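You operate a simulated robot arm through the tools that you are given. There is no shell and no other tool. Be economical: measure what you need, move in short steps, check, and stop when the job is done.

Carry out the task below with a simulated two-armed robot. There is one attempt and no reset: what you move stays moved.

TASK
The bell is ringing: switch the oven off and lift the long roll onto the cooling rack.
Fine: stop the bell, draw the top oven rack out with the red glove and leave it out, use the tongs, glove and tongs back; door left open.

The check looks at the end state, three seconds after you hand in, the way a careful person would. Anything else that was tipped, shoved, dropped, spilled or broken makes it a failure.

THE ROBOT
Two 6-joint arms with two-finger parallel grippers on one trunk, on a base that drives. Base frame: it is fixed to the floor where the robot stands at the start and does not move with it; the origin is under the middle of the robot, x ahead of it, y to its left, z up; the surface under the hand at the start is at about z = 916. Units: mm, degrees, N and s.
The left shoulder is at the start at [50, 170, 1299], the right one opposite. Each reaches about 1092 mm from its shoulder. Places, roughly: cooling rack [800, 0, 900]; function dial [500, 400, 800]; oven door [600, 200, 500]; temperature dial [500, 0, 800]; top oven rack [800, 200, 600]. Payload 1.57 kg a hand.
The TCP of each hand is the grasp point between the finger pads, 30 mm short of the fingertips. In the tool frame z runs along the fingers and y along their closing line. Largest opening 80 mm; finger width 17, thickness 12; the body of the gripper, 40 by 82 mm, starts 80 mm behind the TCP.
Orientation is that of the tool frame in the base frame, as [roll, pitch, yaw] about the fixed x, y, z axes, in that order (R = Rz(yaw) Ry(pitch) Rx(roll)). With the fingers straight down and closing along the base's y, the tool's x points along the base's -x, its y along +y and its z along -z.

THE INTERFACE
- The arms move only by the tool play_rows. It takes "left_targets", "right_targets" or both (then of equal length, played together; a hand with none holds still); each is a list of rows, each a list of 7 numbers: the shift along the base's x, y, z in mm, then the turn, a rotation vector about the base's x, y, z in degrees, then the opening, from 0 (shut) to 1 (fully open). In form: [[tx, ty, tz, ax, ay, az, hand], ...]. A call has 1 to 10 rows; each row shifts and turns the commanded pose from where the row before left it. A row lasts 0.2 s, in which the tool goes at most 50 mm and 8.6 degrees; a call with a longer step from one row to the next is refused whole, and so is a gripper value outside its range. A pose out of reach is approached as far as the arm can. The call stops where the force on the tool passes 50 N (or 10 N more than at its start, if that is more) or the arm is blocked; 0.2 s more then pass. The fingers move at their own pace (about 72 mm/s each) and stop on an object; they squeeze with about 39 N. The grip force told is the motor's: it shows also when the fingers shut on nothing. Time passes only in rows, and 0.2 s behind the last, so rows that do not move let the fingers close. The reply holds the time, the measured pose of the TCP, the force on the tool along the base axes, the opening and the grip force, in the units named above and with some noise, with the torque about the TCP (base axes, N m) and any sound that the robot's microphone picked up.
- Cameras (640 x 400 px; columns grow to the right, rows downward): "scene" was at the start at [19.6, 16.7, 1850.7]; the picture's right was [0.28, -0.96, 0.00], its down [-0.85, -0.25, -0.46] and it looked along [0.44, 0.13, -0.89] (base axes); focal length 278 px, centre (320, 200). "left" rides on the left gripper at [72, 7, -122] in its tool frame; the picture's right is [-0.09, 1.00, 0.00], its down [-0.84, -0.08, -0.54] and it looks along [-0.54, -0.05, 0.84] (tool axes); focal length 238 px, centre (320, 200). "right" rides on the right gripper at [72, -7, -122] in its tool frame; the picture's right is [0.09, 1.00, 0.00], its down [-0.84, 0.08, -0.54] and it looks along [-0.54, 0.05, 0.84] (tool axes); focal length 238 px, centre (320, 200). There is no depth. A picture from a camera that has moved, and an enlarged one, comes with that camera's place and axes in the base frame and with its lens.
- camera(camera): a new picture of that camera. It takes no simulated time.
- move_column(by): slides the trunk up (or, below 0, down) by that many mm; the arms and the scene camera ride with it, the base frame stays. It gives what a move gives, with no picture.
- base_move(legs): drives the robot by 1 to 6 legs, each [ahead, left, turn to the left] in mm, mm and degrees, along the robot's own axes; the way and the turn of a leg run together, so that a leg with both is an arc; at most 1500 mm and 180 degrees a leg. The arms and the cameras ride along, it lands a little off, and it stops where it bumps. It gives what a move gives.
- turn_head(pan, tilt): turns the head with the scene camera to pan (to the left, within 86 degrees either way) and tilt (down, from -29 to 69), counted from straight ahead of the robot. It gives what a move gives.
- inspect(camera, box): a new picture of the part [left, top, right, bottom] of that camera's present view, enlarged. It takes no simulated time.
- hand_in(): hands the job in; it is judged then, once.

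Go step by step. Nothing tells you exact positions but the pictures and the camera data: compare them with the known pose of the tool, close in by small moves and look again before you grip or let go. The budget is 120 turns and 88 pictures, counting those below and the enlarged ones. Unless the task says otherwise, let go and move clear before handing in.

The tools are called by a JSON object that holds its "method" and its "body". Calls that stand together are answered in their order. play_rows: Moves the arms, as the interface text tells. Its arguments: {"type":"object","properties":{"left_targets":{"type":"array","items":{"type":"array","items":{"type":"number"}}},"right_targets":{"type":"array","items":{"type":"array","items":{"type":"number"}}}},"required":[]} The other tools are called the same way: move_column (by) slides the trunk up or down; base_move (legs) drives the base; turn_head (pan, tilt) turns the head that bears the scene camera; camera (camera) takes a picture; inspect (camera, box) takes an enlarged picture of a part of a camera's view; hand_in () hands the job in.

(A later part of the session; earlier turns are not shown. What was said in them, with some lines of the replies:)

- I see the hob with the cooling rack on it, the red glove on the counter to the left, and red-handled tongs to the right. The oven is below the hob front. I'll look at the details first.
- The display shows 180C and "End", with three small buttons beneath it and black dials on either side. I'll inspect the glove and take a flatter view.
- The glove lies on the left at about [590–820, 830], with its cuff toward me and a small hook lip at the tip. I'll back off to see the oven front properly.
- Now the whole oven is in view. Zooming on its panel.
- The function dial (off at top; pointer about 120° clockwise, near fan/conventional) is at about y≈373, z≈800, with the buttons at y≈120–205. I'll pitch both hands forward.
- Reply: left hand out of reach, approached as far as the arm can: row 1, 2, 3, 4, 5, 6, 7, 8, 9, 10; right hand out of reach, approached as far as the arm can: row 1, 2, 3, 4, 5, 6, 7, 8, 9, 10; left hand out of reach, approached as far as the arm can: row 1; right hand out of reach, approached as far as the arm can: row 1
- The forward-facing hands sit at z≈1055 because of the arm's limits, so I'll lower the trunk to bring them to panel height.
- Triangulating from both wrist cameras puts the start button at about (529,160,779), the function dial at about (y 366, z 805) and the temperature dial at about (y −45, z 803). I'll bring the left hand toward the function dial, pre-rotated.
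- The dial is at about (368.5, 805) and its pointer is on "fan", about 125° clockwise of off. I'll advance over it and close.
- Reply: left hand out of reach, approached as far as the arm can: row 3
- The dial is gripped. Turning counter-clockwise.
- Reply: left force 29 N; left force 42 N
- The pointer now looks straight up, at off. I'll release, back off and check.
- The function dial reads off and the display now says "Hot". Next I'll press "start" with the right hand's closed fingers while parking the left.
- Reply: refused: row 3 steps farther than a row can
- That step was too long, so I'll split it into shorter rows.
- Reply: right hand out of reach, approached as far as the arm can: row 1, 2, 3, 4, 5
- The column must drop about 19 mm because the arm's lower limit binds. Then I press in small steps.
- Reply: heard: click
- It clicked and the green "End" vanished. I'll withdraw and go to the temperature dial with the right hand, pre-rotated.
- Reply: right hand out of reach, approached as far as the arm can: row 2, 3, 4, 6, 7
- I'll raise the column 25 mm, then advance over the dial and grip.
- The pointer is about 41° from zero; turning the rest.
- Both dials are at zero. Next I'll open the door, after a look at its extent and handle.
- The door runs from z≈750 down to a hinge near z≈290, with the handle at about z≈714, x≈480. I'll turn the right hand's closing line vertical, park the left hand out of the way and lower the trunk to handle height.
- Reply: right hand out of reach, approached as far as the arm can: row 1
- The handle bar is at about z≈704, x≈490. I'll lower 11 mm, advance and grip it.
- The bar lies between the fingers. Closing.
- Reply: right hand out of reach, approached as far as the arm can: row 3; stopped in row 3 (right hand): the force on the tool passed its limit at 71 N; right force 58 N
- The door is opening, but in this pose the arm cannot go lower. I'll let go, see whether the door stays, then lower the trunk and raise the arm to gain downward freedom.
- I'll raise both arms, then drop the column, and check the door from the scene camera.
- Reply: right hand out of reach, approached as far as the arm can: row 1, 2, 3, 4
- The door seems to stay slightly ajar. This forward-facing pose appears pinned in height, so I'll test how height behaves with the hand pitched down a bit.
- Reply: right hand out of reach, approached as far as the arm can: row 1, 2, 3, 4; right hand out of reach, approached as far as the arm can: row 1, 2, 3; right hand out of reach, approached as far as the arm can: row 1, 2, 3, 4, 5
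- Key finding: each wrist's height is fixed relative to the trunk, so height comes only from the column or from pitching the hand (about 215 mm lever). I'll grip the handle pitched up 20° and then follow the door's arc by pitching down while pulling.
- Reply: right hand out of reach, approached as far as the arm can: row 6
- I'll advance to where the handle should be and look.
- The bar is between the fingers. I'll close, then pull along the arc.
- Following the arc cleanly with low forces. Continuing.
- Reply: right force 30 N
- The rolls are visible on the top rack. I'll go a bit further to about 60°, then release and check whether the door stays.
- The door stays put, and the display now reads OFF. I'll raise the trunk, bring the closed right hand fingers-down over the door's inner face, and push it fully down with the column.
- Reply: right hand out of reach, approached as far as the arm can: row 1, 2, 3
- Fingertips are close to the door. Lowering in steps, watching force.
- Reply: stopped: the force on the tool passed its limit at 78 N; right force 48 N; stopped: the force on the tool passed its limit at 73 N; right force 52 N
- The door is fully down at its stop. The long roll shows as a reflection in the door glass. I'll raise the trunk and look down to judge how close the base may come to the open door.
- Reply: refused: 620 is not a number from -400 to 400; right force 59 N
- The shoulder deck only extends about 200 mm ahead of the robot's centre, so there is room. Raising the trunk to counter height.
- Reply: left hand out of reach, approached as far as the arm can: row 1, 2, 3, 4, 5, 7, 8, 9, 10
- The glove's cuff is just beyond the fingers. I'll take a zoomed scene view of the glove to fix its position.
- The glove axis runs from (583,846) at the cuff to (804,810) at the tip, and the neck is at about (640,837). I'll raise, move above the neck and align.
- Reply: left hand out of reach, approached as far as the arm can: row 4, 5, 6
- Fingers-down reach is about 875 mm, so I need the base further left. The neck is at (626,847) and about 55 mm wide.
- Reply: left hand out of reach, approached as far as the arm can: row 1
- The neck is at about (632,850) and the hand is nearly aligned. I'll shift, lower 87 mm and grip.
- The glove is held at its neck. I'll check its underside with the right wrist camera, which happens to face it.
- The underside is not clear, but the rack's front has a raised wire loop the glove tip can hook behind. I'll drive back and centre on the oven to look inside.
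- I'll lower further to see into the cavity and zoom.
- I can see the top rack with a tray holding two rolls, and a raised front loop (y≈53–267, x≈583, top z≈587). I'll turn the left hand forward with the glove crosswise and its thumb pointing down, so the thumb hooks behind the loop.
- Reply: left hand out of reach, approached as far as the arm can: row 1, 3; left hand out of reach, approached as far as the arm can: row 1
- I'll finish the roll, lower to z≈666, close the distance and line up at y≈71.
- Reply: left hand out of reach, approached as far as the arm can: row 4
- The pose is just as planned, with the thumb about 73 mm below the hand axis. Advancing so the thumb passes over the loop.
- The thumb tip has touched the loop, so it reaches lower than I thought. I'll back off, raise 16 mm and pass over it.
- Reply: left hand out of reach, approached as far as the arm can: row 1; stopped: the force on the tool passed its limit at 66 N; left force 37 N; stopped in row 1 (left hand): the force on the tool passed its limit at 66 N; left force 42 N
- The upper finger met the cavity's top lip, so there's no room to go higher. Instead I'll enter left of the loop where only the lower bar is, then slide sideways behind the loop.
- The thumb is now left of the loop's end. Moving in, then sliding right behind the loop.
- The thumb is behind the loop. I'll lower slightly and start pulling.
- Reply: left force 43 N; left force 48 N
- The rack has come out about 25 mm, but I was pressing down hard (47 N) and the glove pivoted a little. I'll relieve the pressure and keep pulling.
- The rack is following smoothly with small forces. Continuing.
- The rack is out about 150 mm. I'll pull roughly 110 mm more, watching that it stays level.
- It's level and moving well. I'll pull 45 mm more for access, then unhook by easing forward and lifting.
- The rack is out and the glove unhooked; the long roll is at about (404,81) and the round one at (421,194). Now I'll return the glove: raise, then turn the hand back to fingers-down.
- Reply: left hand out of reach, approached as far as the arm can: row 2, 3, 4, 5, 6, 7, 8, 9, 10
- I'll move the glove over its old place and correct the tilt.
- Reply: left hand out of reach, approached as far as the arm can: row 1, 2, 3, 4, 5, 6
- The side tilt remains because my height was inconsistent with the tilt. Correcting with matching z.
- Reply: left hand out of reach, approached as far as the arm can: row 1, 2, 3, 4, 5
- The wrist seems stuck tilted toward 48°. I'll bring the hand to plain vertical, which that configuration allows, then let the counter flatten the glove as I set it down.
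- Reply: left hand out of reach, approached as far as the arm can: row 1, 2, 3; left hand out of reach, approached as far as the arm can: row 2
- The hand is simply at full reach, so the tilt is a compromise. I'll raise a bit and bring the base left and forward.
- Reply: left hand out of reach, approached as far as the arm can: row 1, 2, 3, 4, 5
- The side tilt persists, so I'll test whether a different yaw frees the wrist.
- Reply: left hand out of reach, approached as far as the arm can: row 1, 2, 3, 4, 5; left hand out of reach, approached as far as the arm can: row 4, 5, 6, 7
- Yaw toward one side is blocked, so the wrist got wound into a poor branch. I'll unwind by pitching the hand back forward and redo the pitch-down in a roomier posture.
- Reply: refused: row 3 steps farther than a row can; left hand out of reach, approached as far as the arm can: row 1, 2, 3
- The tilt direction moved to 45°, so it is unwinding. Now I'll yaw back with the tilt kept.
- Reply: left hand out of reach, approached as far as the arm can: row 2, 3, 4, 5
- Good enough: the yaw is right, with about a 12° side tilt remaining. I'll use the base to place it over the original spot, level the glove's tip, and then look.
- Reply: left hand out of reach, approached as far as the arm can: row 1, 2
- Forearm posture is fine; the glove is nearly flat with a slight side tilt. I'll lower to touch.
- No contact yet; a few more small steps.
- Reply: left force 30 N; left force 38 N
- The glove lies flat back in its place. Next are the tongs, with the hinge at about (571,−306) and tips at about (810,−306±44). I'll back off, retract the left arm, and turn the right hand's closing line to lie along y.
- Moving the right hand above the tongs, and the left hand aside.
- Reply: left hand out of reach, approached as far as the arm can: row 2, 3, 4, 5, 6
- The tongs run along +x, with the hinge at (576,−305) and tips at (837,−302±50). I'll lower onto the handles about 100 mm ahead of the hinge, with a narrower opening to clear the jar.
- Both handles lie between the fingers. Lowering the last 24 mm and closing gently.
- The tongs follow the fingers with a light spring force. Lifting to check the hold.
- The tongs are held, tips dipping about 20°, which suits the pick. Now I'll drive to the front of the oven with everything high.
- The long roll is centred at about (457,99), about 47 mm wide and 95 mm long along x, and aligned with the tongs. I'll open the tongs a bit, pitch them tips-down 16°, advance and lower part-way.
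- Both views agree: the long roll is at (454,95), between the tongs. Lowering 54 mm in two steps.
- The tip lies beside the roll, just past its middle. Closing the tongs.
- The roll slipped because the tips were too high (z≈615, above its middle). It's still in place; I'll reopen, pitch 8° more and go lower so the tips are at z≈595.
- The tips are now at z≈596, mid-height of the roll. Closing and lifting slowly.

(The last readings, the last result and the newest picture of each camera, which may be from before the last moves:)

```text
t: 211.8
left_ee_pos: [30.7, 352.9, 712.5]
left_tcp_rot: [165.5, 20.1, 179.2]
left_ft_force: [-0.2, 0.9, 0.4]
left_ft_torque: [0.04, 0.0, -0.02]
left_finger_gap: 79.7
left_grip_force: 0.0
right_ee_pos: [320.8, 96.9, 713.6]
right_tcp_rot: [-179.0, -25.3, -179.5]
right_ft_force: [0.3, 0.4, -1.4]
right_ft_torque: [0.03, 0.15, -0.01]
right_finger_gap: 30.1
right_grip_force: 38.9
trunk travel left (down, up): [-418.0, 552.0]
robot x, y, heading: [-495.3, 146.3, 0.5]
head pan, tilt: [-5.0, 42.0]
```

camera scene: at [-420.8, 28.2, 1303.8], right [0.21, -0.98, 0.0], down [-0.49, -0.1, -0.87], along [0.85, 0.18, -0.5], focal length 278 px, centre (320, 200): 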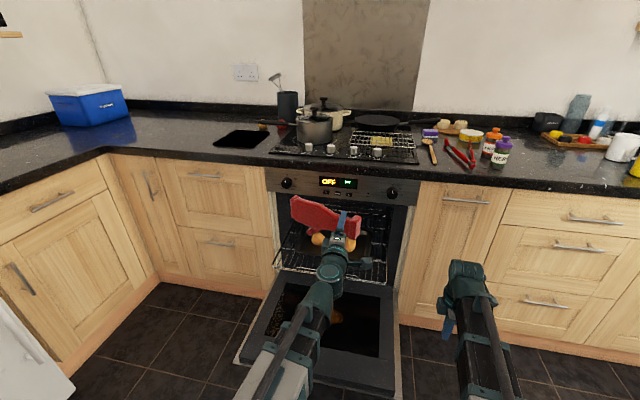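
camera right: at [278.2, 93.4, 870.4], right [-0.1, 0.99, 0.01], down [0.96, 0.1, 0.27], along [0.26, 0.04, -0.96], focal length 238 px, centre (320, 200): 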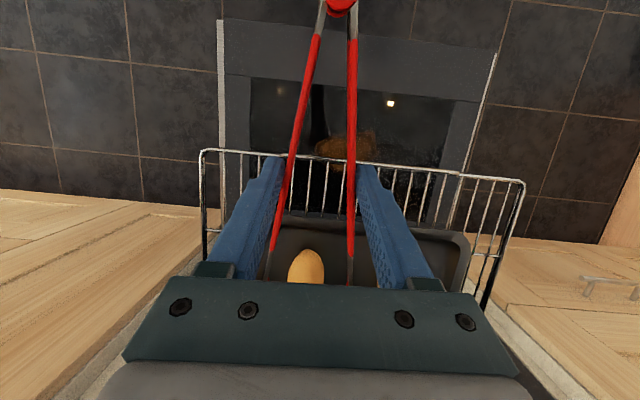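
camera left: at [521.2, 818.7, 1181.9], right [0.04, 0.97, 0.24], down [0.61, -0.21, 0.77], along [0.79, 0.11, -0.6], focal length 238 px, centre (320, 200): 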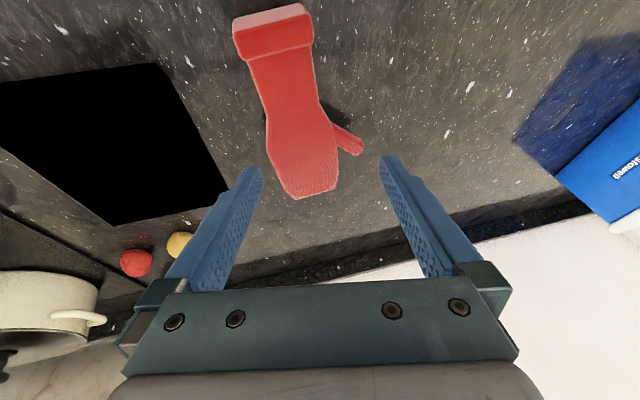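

The roll is held (gap 30 mm, steady, weight felt). I'll back out from under the counter edge, raise, level partly and approach the cooling rack (x 675–855, y −115…136).

{"method": "base_move", "body": {"legs": [[-130, 0, 0]]}}

{"method": "move_column", "body": {"by": 400}}

{"method": "move_column", "body": {"by": 45}}

{"method": "play_rows", "body": {"right_targets": [[0, -20, -5, 0, -4, 0, 0.1], [0, -20, -6, 0, -4, 0, 0.1], [0, -20, 0, 0, 0, 0, 0.1], [0, -20, 0, 0, 0, 0, 0.1], [0, 0, 0, 0, 0, 0, 0.1]]}}

{"method": "base_move", "body": {"legs": [[250, 0, 0], [107, 0, 0]]}}

{"method": "camera", "body": {"camera": "scene"}}

```text
t: 213.1
left_ee_pos: [-96.3, 352.5, 713.4]
left_tcp_rot: [165.6, 20.1, 179.1]
left_ft_force: [-0.7, 0.0, -0.4]
left_ft_torque: [-0.02, -0.05, 0.0]
left_finger_gap: 79.9
left_grip_force: 0.0
right_ee_pos: [190.8, 94.3, 712.9]
right_tcp_rot: [-179.1, -25.3, -179.5]
right_ft_force: [0.0, -0.2, -1.8]
right_ft_torque: [-0.03, 0.14, 0.0]
right_finger_gap: 30.0
right_grip_force: 39.0
trunk travel left (down, up): [-418.0, 552.0]
robot x, y, heading: [-627.2, 147.4, 0.4]
head pan, tilt: [-5.0, 42.0]
```

```text
t: 216.9
left_ee_pos: [-97.3, 353.1, 1113.8]
left_tcp_rot: [165.5, 20.2, 179.1]
left_ft_force: [0.6, 0.3, -0.4]
left_ft_torque: [-0.01, 0.0, -0.02]
left_finger_gap: 80.2
left_grip_force: 0.0
right_ee_pos: [191.3, 95.8, 1113.7]
right_tcp_rot: [-179.0, -25.3, -179.5]
right_ft_force: [-0.1, 0.0, -1.8]
right_ft_torque: [0.01, 0.11, -0.01]
right_finger_gap: 29.5
right_grip_force: 38.9
trunk travel left (down, up): [-818.0, 152.0]
robot x, y, heading: [-631.3, 150.3, 0.4]
head pan, tilt: [-5.0, 42.0]
```

```text
t: 217.8
left_ee_pos: [-96.7, 351.5, 1158.5]
left_tcp_rot: [165.6, 20.2, 179.2]
left_ft_force: [-0.2, 0.3, 0.6]
left_ft_torque: [0.0, -0.03, -0.02]
left_finger_gap: 80.2
left_grip_force: 0.0
right_ee_pos: [191.6, 94.1, 1159.0]
right_tcp_rot: [-179.1, -25.3, -179.5]
right_ft_force: [-0.1, 0.3, -1.7]
right_ft_torque: [0.01, 0.15, 0.01]
right_finger_gap: 29.2
right_grip_force: 38.9
trunk travel left (down, up): [-863.0, 107.0]
robot x, y, heading: [-628.0, 149.7, 0.4]
head pan, tilt: [-5.0, 42.0]
```

```text
t: 219.0
left_ee_pos: [-95.6, 351.6, 1157.2]
left_tcp_rot: [165.5, 20.3, 179.1]
left_ft_force: [-0.1, -0.2, 0.5]
left_ft_torque: [0.01, 0.0, 0.01]
left_finger_gap: 79.8
left_grip_force: 0.1
right_ee_pos: [189.2, 15.5, 1147.0]
right_tcp_rot: [-178.9, -17.2, -179.5]
right_ft_force: [0.3, 0.2, -1.7]
right_ft_torque: [-0.01, 0.15, -0.01]
right_finger_gap: 29.1
right_grip_force: 39.0
trunk travel left (down, up): [-863.0, 107.0]
robot x, y, heading: [-628.8, 150.2, 0.4]
head pan, tilt: [-5.0, 42.0]
```

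```text
t: 221.6
left_ee_pos: [258.1, 349.3, 1157.4]
left_tcp_rot: [165.5, 20.2, 178.7]
left_ft_force: [-0.4, 0.6, -1.4]
left_ft_torque: [0.02, 0.02, 0.01]
left_finger_gap: 79.9
left_grip_force: 0.0
right_ee_pos: [542.5, 10.6, 1146.8]
right_tcp_rot: [-178.9, -17.3, -179.8]
right_ft_force: [0.8, -0.4, -2.3]
right_ft_torque: [-0.02, 0.19, 0.01]
right_finger_gap: 29.0
right_grip_force: 38.7
trunk travel left (down, up): [-863.0, 107.0]
robot x, y, heading: [-277.7, 151.1, -0.4]
head pan, tilt: [-5.0, 42.0]
```

```text
8 pictures are left
camera scene: at [-231.4, 142.9, 1826.4], right [-0.09, -1.0, 0.0], down [-0.67, 0.06, -0.74], along [0.74, -0.07, -0.67], focal length 278 px, centre (320, 200)
```

scene: 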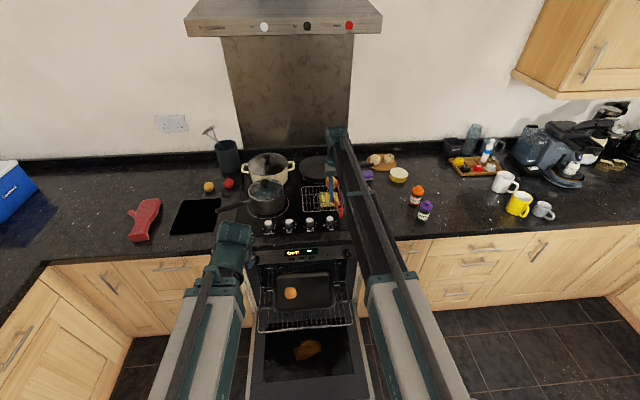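

The long roll hangs in the tongs over the hob, and the glove sits back in place. Advancing 44 mm and lowering.

{"method": "play_rows", "body": {"right_targets": [[22, 2, 0, 0, 0, 0, 0.1], [22, 2, 0, 0, 0, 0, 0.1], [0, 0, 0, 0, 0, 0, 0.1]]}}

{"method": "move_column", "body": {"by": -75}}

{"method": "inspect", "body": {"camera": "scene", "box": [260, 130, 400, 235]}}

```text
t: 222.4
left_ee_pos: [256.4, 349.1, 1157.6]
left_tcp_rot: [165.6, 20.2, 178.6]
left_ft_force: [-0.3, 0.4, 0.7]
left_ft_torque: [0.01, 0.01, -0.01]
left_finger_gap: 80.2
left_grip_force: 0.0
right_ee_pos: [580.9, 15.3, 1147.2]
right_tcp_rot: [-178.9, -17.1, -179.9]
right_ft_force: [0.3, -1.2, -2.2]
right_ft_torque: [-0.02, 0.13, 0.0]
right_finger_gap: 28.7
right_grip_force: 38.2
right hand out of reach, approached as far as the arm can: row 2
trunk travel left (down, up): [-863.0, 107.0]
robot x, y, heading: [-272.8, 150.0, 0.0]
head pan, tilt: [-5.0, 42.0]
```

```text
t: 223.5
left_ee_pos: [257.0, 351.0, 1082.7]
left_tcp_rot: [165.5, 20.3, 178.7]
left_ft_force: [-0.1, -0.2, 0.0]
left_ft_torque: [0.03, -0.03, -0.03]
left_finger_gap: 80.1
left_grip_force: 0.1
right_ee_pos: [581.1, 14.7, 1073.1]
right_tcp_rot: [-178.9, -17.2, -179.9]
right_ft_force: [0.0, 0.3, -1.1]
right_ft_torque: [0.02, 0.14, -0.01]
right_finger_gap: 28.3
right_grip_force: 37.8
trunk travel left (down, up): [-788.0, 182.0]
robot x, y, heading: [-275.6, 151.0, 0.0]
head pan, tilt: [-5.0, 42.0]
```

```text
3.81 times, centred on (330, 182) of scene
camera zoom: at [-234.1, 142.9, 1751.6], right [-0.09, -1.0, 0.0], down [-0.67, 0.06, -0.74], along [0.74, -0.07, -0.67], focal length 1058 px, centre (282, 267)
```

zoom: 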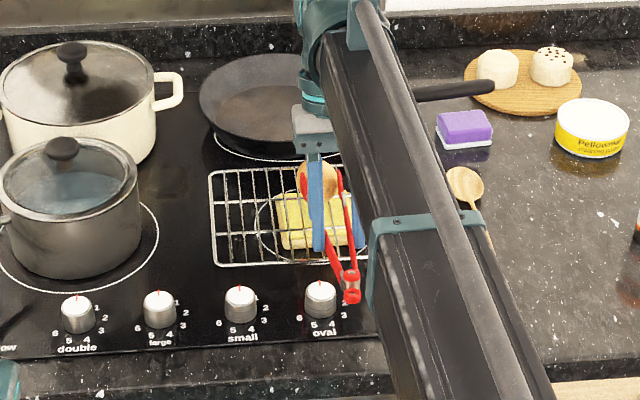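

The roll is over the rack's middle (722,9). Lowering in small steps until it touches.

{"method": "move_column", "body": {"by": -32}}

{"method": "move_column", "body": {"by": -8}}

{"method": "move_column", "body": {"by": -6}}

```text
t: 224.3
left_ee_pos: [257.5, 348.8, 1050.7]
left_tcp_rot: [165.5, 20.2, 178.7]
left_ft_force: [-0.4, -0.1, -0.4]
left_ft_torque: [0.01, -0.01, 0.01]
left_finger_gap: 80.0
left_grip_force: 0.0
right_ee_pos: [580.7, 14.8, 1040.1]
right_tcp_rot: [-178.9, -17.1, -179.9]
right_ft_force: [-0.4, -0.1, -2.5]
right_ft_torque: [0.02, 0.13, -0.05]
right_finger_gap: 28.2
right_grip_force: 38.9
trunk travel left (down, up): [-756.0, 214.0]
robot x, y, heading: [-277.9, 150.3, -0.1]
head pan, tilt: [-5.0, 42.0]
```

```text
t: 224.9
left_ee_pos: [256.9, 351.0, 1043.1]
left_tcp_rot: [165.6, 20.3, 178.7]
left_ft_force: [0.8, 0.2, -0.4]
left_ft_torque: [0.01, 0.0, -0.01]
left_finger_gap: 80.0
left_grip_force: 0.1
right_ee_pos: [580.2, 14.5, 1031.4]
right_tcp_rot: [-178.9, -17.1, -179.9]
right_ft_force: [-0.6, 0.6, 0.4]
right_ft_torque: [-0.04, -0.1, -0.03]
right_finger_gap: 28.2
right_grip_force: 38.7
trunk travel left (down, up): [-748.0, 222.0]
robot x, y, heading: [-274.9, 150.3, -0.2]
head pan, tilt: [-5.0, 42.0]
```

```text
t: 225.4
left_ee_pos: [255.8, 349.5, 1037.2]
left_tcp_rot: [165.6, 20.3, 178.7]
left_ft_force: [-0.3, 0.1, -0.2]
left_ft_torque: [0.02, 0.02, -0.01]
left_finger_gap: 80.3
left_grip_force: 0.0
right_ee_pos: [579.0, 15.3, 1026.4]
right_tcp_rot: [-178.9, -17.0, -180.0]
right_ft_force: [-3.5, 0.7, 4.5]
right_ft_torque: [-0.05, -0.62, -0.02]
right_finger_gap: 28.0
right_grip_force: 38.5
trunk travel left (down, up): [-742.0, 228.0]
robot x, y, heading: [-275.7, 150.5, -0.1]
head pan, tilt: [-5.0, 42.0]
```

Contact. Opening the tongs slowly, then lifting straight up.

{"method": "play_rows", "body": {"right_targets": [[0, 0, 0, 0, 0, 0, 0.38], [0, 0, 0, 0, 0, 0, 0.42], [0, 0, 0, 0, 0, 0, 0.46], [0, 0, 0, 0, 0, 0, 0.5], [0, 0, 0, 0, 0, 0, 0.5]]}}

{"method": "move_column", "body": {"by": 60}}

{"method": "inspect", "body": {"camera": "scene", "box": [260, 130, 400, 235]}}

```text
t: 226.6
left_ee_pos: [256.6, 350.8, 1036.5]
left_tcp_rot: [165.6, 20.2, 178.7]
left_ft_force: [0.2, -0.3, -0.3]
left_ft_torque: [-0.02, -0.03, -0.04]
left_finger_gap: 80.0
left_grip_force: 0.0
right_ee_pos: [580.5, 14.3, 1026.4]
right_tcp_rot: [-178.8, -17.1, -179.9]
right_ft_force: [0.0, 0.4, -0.7]
right_ft_torque: [0.02, 0.06, 0.01]
right_finger_gap: 36.6
right_grip_force: 3.6
trunk travel left (down, up): [-742.0, 228.0]
robot x, y, heading: [-282.0, 150.9, 0.1]
head pan, tilt: [-5.0, 42.0]
```

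```text
t: 227.6
left_ee_pos: [256.7, 348.9, 1096.4]
left_tcp_rot: [165.5, 20.3, 178.6]
left_ft_force: [-0.5, 0.6, 0.5]
left_ft_torque: [-0.01, 0.01, 0.02]
left_finger_gap: 80.0
left_grip_force: 0.1
right_ee_pos: [581.6, 15.2, 1085.4]
right_tcp_rot: [-178.8, -17.1, -179.9]
right_ft_force: [0.0, -0.2, -1.6]
right_ft_torque: [0.0, 0.07, 0.01]
right_finger_gap: 44.4
right_grip_force: 5.0
trunk travel left (down, up): [-802.0, 168.0]
robot x, y, heading: [-274.0, 153.6, 0.0]
head pan, tilt: [-5.0, 42.0]
```

```text
3.81 times, centred on (330, 182) of scene
camera zoom: at [-233.6, 142.9, 1765.5], right [-0.09, -1.0, 0.0], down [-0.67, 0.06, -0.74], along [0.74, -0.07, -0.67], focal length 1058 px, centre (282, 267)
```

zoom: 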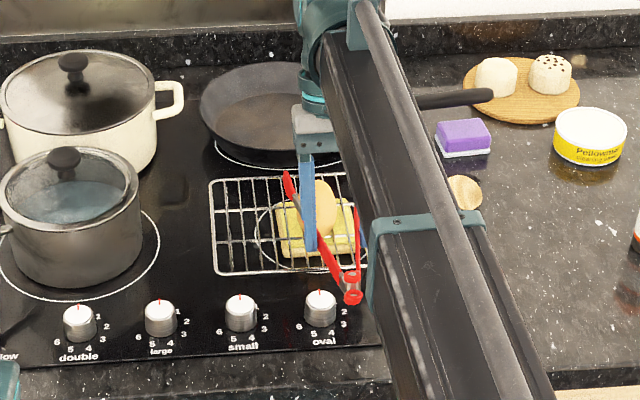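

The long roll rests on the cooling rack and the tongs are free. Now I'll return the tongs: raise, level the hand, and drive back around.

{"method": "move_column", "body": {"by": 75}}

{"method": "base_move", "body": {"legs": [[-230, 0, 0], [0, -590, 0]]}}

{"method": "play_rows", "body": {"right_targets": [[0, 0, -4, 0, -5, 0, 0.4], [0, 0, -3, 0, -5, 0, 0.4], [0, 0, -2, 0, -5.5, 0, 0.4], [0, 0, 0, 0, 0, 0, 0.4]]}}

{"method": "base_move", "body": {"legs": [[335, 0, 0]]}}

```text
t: 228.7
left_ee_pos: [256.1, 350.1, 1172.1]
left_tcp_rot: [165.4, 20.3, 178.7]
left_ft_force: [0.1, 0.0, 0.2]
left_ft_torque: [0.02, -0.03, -0.01]
left_finger_gap: 80.4
left_grip_force: 0.0
right_ee_pos: [579.9, 14.1, 1161.1]
right_tcp_rot: [-178.9, -17.0, -179.9]
right_ft_force: [-0.6, 0.4, -1.5]
right_ft_torque: [0.0, 0.09, -0.01]
right_finger_gap: 40.5
right_grip_force: 2.5
trunk travel left (down, up): [-877.0, 93.0]
robot x, y, heading: [-274.9, 152.9, -0.4]
head pan, tilt: [-5.0, 42.0]
```

```text
t: 233.4
left_ee_pos: [25.2, -246.6, 1171.7]
left_tcp_rot: [165.5, 20.3, 178.0]
left_ft_force: [0.3, 0.3, 0.1]
left_ft_torque: [0.0, 0.01, 0.0]
left_finger_gap: 80.1
left_grip_force: 0.0
right_ee_pos: [346.0, -586.7, 1160.8]
right_tcp_rot: [-178.9, -17.1, 179.5]
right_ft_force: [-0.2, -0.9, -1.2]
right_ft_torque: [0.04, 0.05, 0.0]
right_finger_gap: 40.6
right_grip_force: 3.0
trunk travel left (down, up): [-877.0, 93.0]
robot x, y, heading: [-507.8, -438.6, -1.1]
head pan, tilt: [-5.0, 42.0]
```

```text
t: 234.4
left_ee_pos: [26.0, -246.5, 1172.0]
left_tcp_rot: [165.5, 20.3, 178.0]
left_ft_force: [0.5, -0.5, -0.2]
left_ft_torque: [-0.01, -0.02, 0.03]
left_finger_gap: 80.1
left_grip_force: 0.1
right_ee_pos: [347.4, -586.6, 1152.0]
right_tcp_rot: [-179.1, -1.5, 179.3]
right_ft_force: [-0.7, 0.1, -0.6]
right_ft_torque: [-0.04, 0.04, 0.02]
right_finger_gap: 37.7
right_grip_force: 5.1
trunk travel left (down, up): [-877.0, 93.0]
robot x, y, heading: [-507.0, -438.8, -0.8]
head pan, tilt: [-5.0, 42.0]
```

```text
t: 236.6
left_ee_pos: [360.1, -247.7, 1170.8]
left_tcp_rot: [165.4, 20.2, 178.3]
left_ft_force: [0.1, 0.2, 0.4]
left_ft_torque: [-0.02, 0.03, 0.02]
left_finger_gap: 79.9
left_grip_force: 0.1
right_ee_pos: [681.9, -584.2, 1151.1]
right_tcp_rot: [-179.2, -1.6, 179.7]
right_ft_force: [0.1, 0.1, -1.4]
right_ft_torque: [0.04, 0.08, -0.02]
right_finger_gap: 34.0
right_grip_force: 3.5
trunk travel left (down, up): [-877.0, 93.0]
robot x, y, heading: [-177.2, -444.6, -0.7]
head pan, tilt: [-5.0, 42.0]
```

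{"method": "play_rows", "body": {"right_targets": [[-1, 40, 0, 0, 0, 0, 0.45], [-1, 40, 0, 0, 0, 0, 0.45], [-1, 40, 0, 0, 0, 0, 0.45], [-1, 40, 0, 0, 0, 0, 0.45], [-1, 40, 0, 0, 0, 0, 0.45], [-1, 40, 0, 0, 0, 0, 0.45], [-1, 39, 0, 0, 0, 0, 0.45], [0, 0, 0, 0, 0, 0, 0.45]]}}

{"method": "move_column", "body": {"by": -130}}

{"method": "camera", "body": {"camera": "right"}}

```text
t: 238.4
left_ee_pos: [359.0, -248.3, 1172.2]
left_tcp_rot: [165.5, 20.2, 178.4]
left_ft_force: [0.4, -0.3, 0.2]
left_ft_torque: [-0.01, 0.04, -0.02]
left_finger_gap: 80.1
left_grip_force: 0.0
right_ee_pos: [675.3, -305.5, 1151.4]
right_tcp_rot: [-179.1, -1.5, 179.7]
right_ft_force: [-0.3, -0.4, -1.6]
right_ft_torque: [0.02, 0.05, 0.0]
right_finger_gap: 33.2
right_grip_force: 4.5
trunk travel left (down, up): [-877.0, 93.0]
robot x, y, heading: [-175.7, -442.9, -0.5]
head pan, tilt: [-5.0, 42.0]
```

```text
t: 240.0
left_ee_pos: [358.9, -246.9, 1043.2]
left_tcp_rot: [165.5, 20.3, 178.3]
left_ft_force: [0.1, -0.8, -0.1]
left_ft_torque: [0.0, 0.0, 0.03]
left_finger_gap: 80.1
left_grip_force: 0.1
right_ee_pos: [675.3, -305.5, 1020.8]
right_tcp_rot: [-178.9, -1.6, 179.7]
right_ft_force: [0.3, 0.3, -1.3]
right_ft_torque: [0.01, 0.05, -0.02]
right_finger_gap: 37.5
right_grip_force: 2.9
trunk travel left (down, up): [-747.0, 223.0]
robot x, y, heading: [-173.0, -441.3, -0.4]
head pan, tilt: [-5.0, 42.0]
```

```text
5 pictures are left
camera right: at [606.4, -308.5, 1146.6], right [-0.09, 1.0, -0.01], down [0.85, 0.08, 0.52], along [0.52, 0.03, -0.86], focal length 238 px, centre (320, 200)
```

right: 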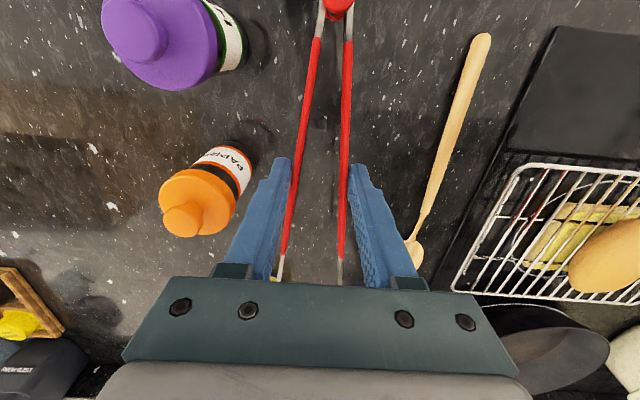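

All is aligned with the original place. Lowering to the counter in steps.

{"method": "move_column", "body": {"by": -60}}

{"method": "move_column", "body": {"by": -7}}

{"method": "move_column", "body": {"by": -5}}

```text
t: 241.0
left_ee_pos: [358.7, -246.8, 981.9]
left_tcp_rot: [165.5, 20.3, 178.2]
left_ft_force: [-0.2, -0.3, 0.0]
left_ft_torque: [-0.01, 0.03, 0.03]
left_finger_gap: 79.9
left_grip_force: 0.0
right_ee_pos: [674.4, -305.5, 962.7]
right_tcp_rot: [-179.1, -1.6, 179.7]
right_ft_force: [0.7, 0.8, 0.5]
right_ft_torque: [-0.04, 0.08, 0.02]
right_finger_gap: 33.6
right_grip_force: 4.4
trunk travel left (down, up): [-687.0, 283.0]
robot x, y, heading: [-170.8, -441.3, -0.5]
head pan, tilt: [-5.0, 42.0]
```

```text
t: 241.6
left_ee_pos: [358.4, -247.8, 974.7]
left_tcp_rot: [165.5, 20.3, 178.3]
left_ft_force: [-0.5, -0.4, 0.0]
left_ft_torque: [-0.02, 0.03, 0.04]
left_finger_gap: 79.8
left_grip_force: 0.0
right_ee_pos: [675.2, -305.7, 953.9]
right_tcp_rot: [-179.1, -1.6, 179.8]
right_ft_force: [-0.8, 0.3, -0.2]
right_ft_torque: [-0.02, 0.05, -0.01]
right_finger_gap: 41.0
right_grip_force: 5.0
trunk travel left (down, up): [-680.0, 290.0]
robot x, y, heading: [-174.0, -444.3, -0.5]
head pan, tilt: [-5.0, 42.0]
```

```text
t: 242.1
left_ee_pos: [359.3, -247.2, 969.9]
left_tcp_rot: [165.6, 20.3, 178.3]
left_ft_force: [-0.5, -1.3, 0.1]
left_ft_torque: [0.0, 0.0, 0.02]
left_finger_gap: 79.9
left_grip_force: 0.0
right_ee_pos: [673.9, -306.4, 950.5]
right_tcp_rot: [-179.1, -1.6, 179.7]
right_ft_force: [0.3, -0.4, -1.6]
right_ft_torque: [-0.01, 0.05, -0.03]
right_finger_gap: 37.2
right_grip_force: 3.2
trunk travel left (down, up): [-675.0, 295.0]
robot x, y, heading: [-176.3, -442.9, -0.5]
head pan, tilt: [-5.0, 42.0]
```

{"method": "move_column", "body": {"by": -3}}

{"method": "play_rows", "body": {"right_targets": [[0, 0, 0, 0, 0, 0, 0.55], [0, 0, 0, 0, 0, 0, 0.65], [0, 0, 0, 0, 0, 0, 0.75], [0, 0, 0, 0, 0, 0, 0.85], [0, 0, 0, 0, 0, 0, 0.85]]}}

{"method": "inspect", "body": {"camera": "right", "box": [160, 0, 480, 280]}}

```text
t: 242.6
left_ee_pos: [358.9, -246.8, 967.5]
left_tcp_rot: [165.5, 20.3, 178.3]
left_ft_force: [-0.5, 0.3, -0.1]
left_ft_torque: [-0.02, 0.01, 0.0]
left_finger_gap: 80.0
left_grip_force: 0.1
right_ee_pos: [674.9, -306.6, 947.4]
right_tcp_rot: [-179.1, -1.6, 179.7]
right_ft_force: [0.4, -0.2, -0.3]
right_ft_torque: [0.03, 0.04, -0.05]
right_finger_gap: 40.2
right_grip_force: 4.7
trunk travel left (down, up): [-672.0, 298.0]
robot x, y, heading: [-175.9, -442.0, -0.4]
head pan, tilt: [-5.0, 42.0]
```

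```text
t: 243.8
left_ee_pos: [358.2, -246.4, 967.1]
left_tcp_rot: [165.5, 20.3, 178.2]
left_ft_force: [-0.2, 0.3, -0.2]
left_ft_torque: [0.03, 0.04, -0.05]
left_finger_gap: 80.1
left_grip_force: 0.0
right_ee_pos: [673.9, -305.1, 947.2]
right_tcp_rot: [-179.1, -1.6, 179.7]
right_ft_force: [0.3, 0.3, -0.2]
right_ft_torque: [-0.02, 0.0, 0.0]
right_finger_gap: 68.0
right_grip_force: 0.0
trunk travel left (down, up): [-672.0, 298.0]
robot x, y, heading: [-177.4, -440.5, -0.6]
head pan, tilt: [-5.0, 42.0]
```

```text
1.43 times, centred on (320, 140) of right
camera zoom: at [606.4, -308.5, 1071.6], right [-0.09, 1.0, -0.01], down [0.85, 0.08, 0.52], along [0.52, 0.03, -0.86], focal length 340 px, centre (320, 286)
```

zoom: 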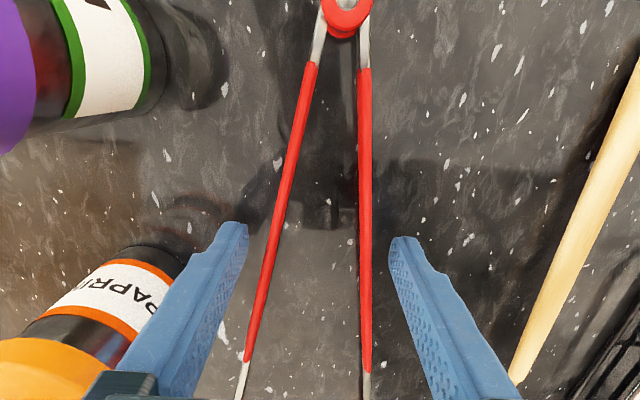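

The tongs lie free between the fingers. Raising straight up and backing clear, then a last look.

{"method": "move_column", "body": {"by": 200}}

{"method": "base_move", "body": {"legs": [[-400, 0, 0]]}}

{"method": "turn_head", "body": {"pan": 25, "tilt": 38}}

{"method": "camera", "body": {"camera": "scene"}}

```text
t: 246.0
left_ee_pos: [358.8, -247.0, 1167.0]
left_tcp_rot: [165.4, 20.2, 178.3]
left_ft_force: [-0.3, -1.1, 0.0]
left_ft_torque: [-0.02, 0.03, 0.02]
left_finger_gap: 79.9
left_grip_force: 0.0
right_ee_pos: [675.3, -304.9, 1146.3]
right_tcp_rot: [-179.1, -1.7, 179.7]
right_ft_force: [-0.1, 0.2, 0.0]
right_ft_torque: [-0.01, -0.02, -0.03]
right_finger_gap: 68.2
right_grip_force: 0.0
trunk travel left (down, up): [-872.0, 98.0]
robot x, y, heading: [-173.4, -443.1, -0.8]
head pan, tilt: [-5.0, 42.0]
```

```text
t: 248.5
left_ee_pos: [-42.2, -242.9, 1167.6]
left_tcp_rot: [165.5, 20.4, 178.4]
left_ft_force: [-0.3, 0.8, 0.2]
left_ft_torque: [0.02, 0.0, 0.02]
left_finger_gap: 80.0
left_grip_force: 0.0
right_ee_pos: [273.2, -303.5, 1147.7]
right_tcp_rot: [-179.1, -1.4, 179.7]
right_ft_force: [-0.4, 1.4, 0.4]
right_ft_torque: [0.02, -0.01, 0.0]
right_finger_gap: 68.1
right_grip_force: 0.2
trunk travel left (down, up): [-872.0, 98.0]
robot x, y, heading: [-577.1, -439.7, -0.4]
head pan, tilt: [-5.0, 42.0]
```

```text
t: 249.4
left_ee_pos: [-41.8, -244.1, 1167.0]
left_tcp_rot: [165.5, 20.3, 178.3]
left_ft_force: [0.4, -0.5, -0.2]
left_ft_torque: [0.0, 0.01, -0.01]
left_finger_gap: 79.7
left_grip_force: 0.1
right_ee_pos: [275.2, -302.0, 1147.9]
right_tcp_rot: [-179.1, -1.8, 179.6]
right_ft_force: [0.2, 0.7, 0.5]
right_ft_torque: [0.03, 0.0, -0.01]
right_finger_gap: 68.0
right_grip_force: 0.0
trunk travel left (down, up): [-872.0, 98.0]
robot x, y, heading: [-575.3, -439.1, -0.4]
head pan, tilt: [25.0, 38.0]
```

```text
3 pictures are left
camera scene: at [-538.0, -403.3, 1841.5], right [0.41, -0.91, 0.0], down [-0.56, -0.25, -0.79], along [0.72, 0.33, -0.62], focal length 278 px, centre (320, 200)
```

scene: 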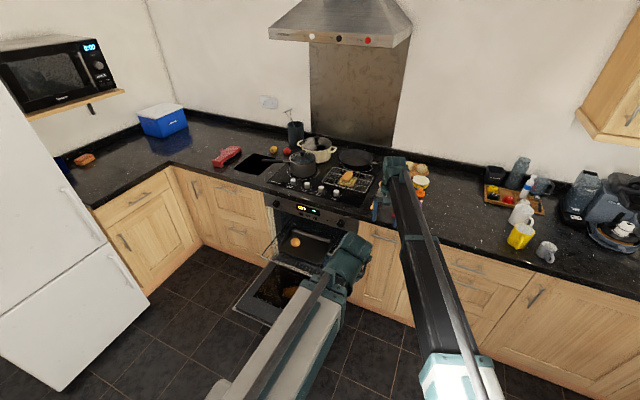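

Everything appears in place. One zoom on the panel and cooling rack to confirm.

{"method": "inspect", "body": {"camera": "scene", "box": [230, 150, 390, 260]}}

```text
3.64 times, centred on (310, 205) of scene
camera zoom: at [-538.0, -403.3, 1841.5], right [0.41, -0.91, 0.0], down [-0.56, -0.25, -0.79], along [0.72, 0.33, -0.62], focal length 1010 px, centre (356, 182)
```

zoom: 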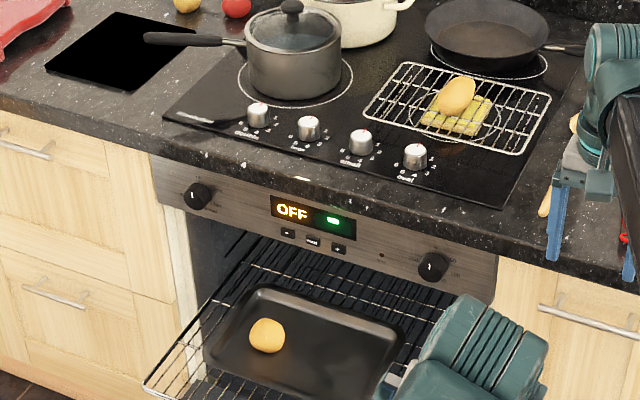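

The roll is on the cooling rack, the oven reads OFF, the rack is out and the door is open. Handing in.

{"method": "hand_in", "body": {}}

```text
The job is handed in.
```

The job is handed in: the oven is off and the long roll is on the cooling rack. I turned both dials to zero and the display reads OFF. I pressed "start" once; "End" then went off the display. The microphone never reported the bell at any point, so I can't confirm by sound that it stopped.

- **Oven:** I drew the top rack out about 280 mm with the red glove. It is still out, with the round roll on its tray, and the door is fully open.
- **Roll:** the first try with the tongs slipped off without moving the roll out of place; the second lifted it.
- **Glove and tongs:** the glove lies flat about 15 mm from where it started, and the tongs are back in their original place.
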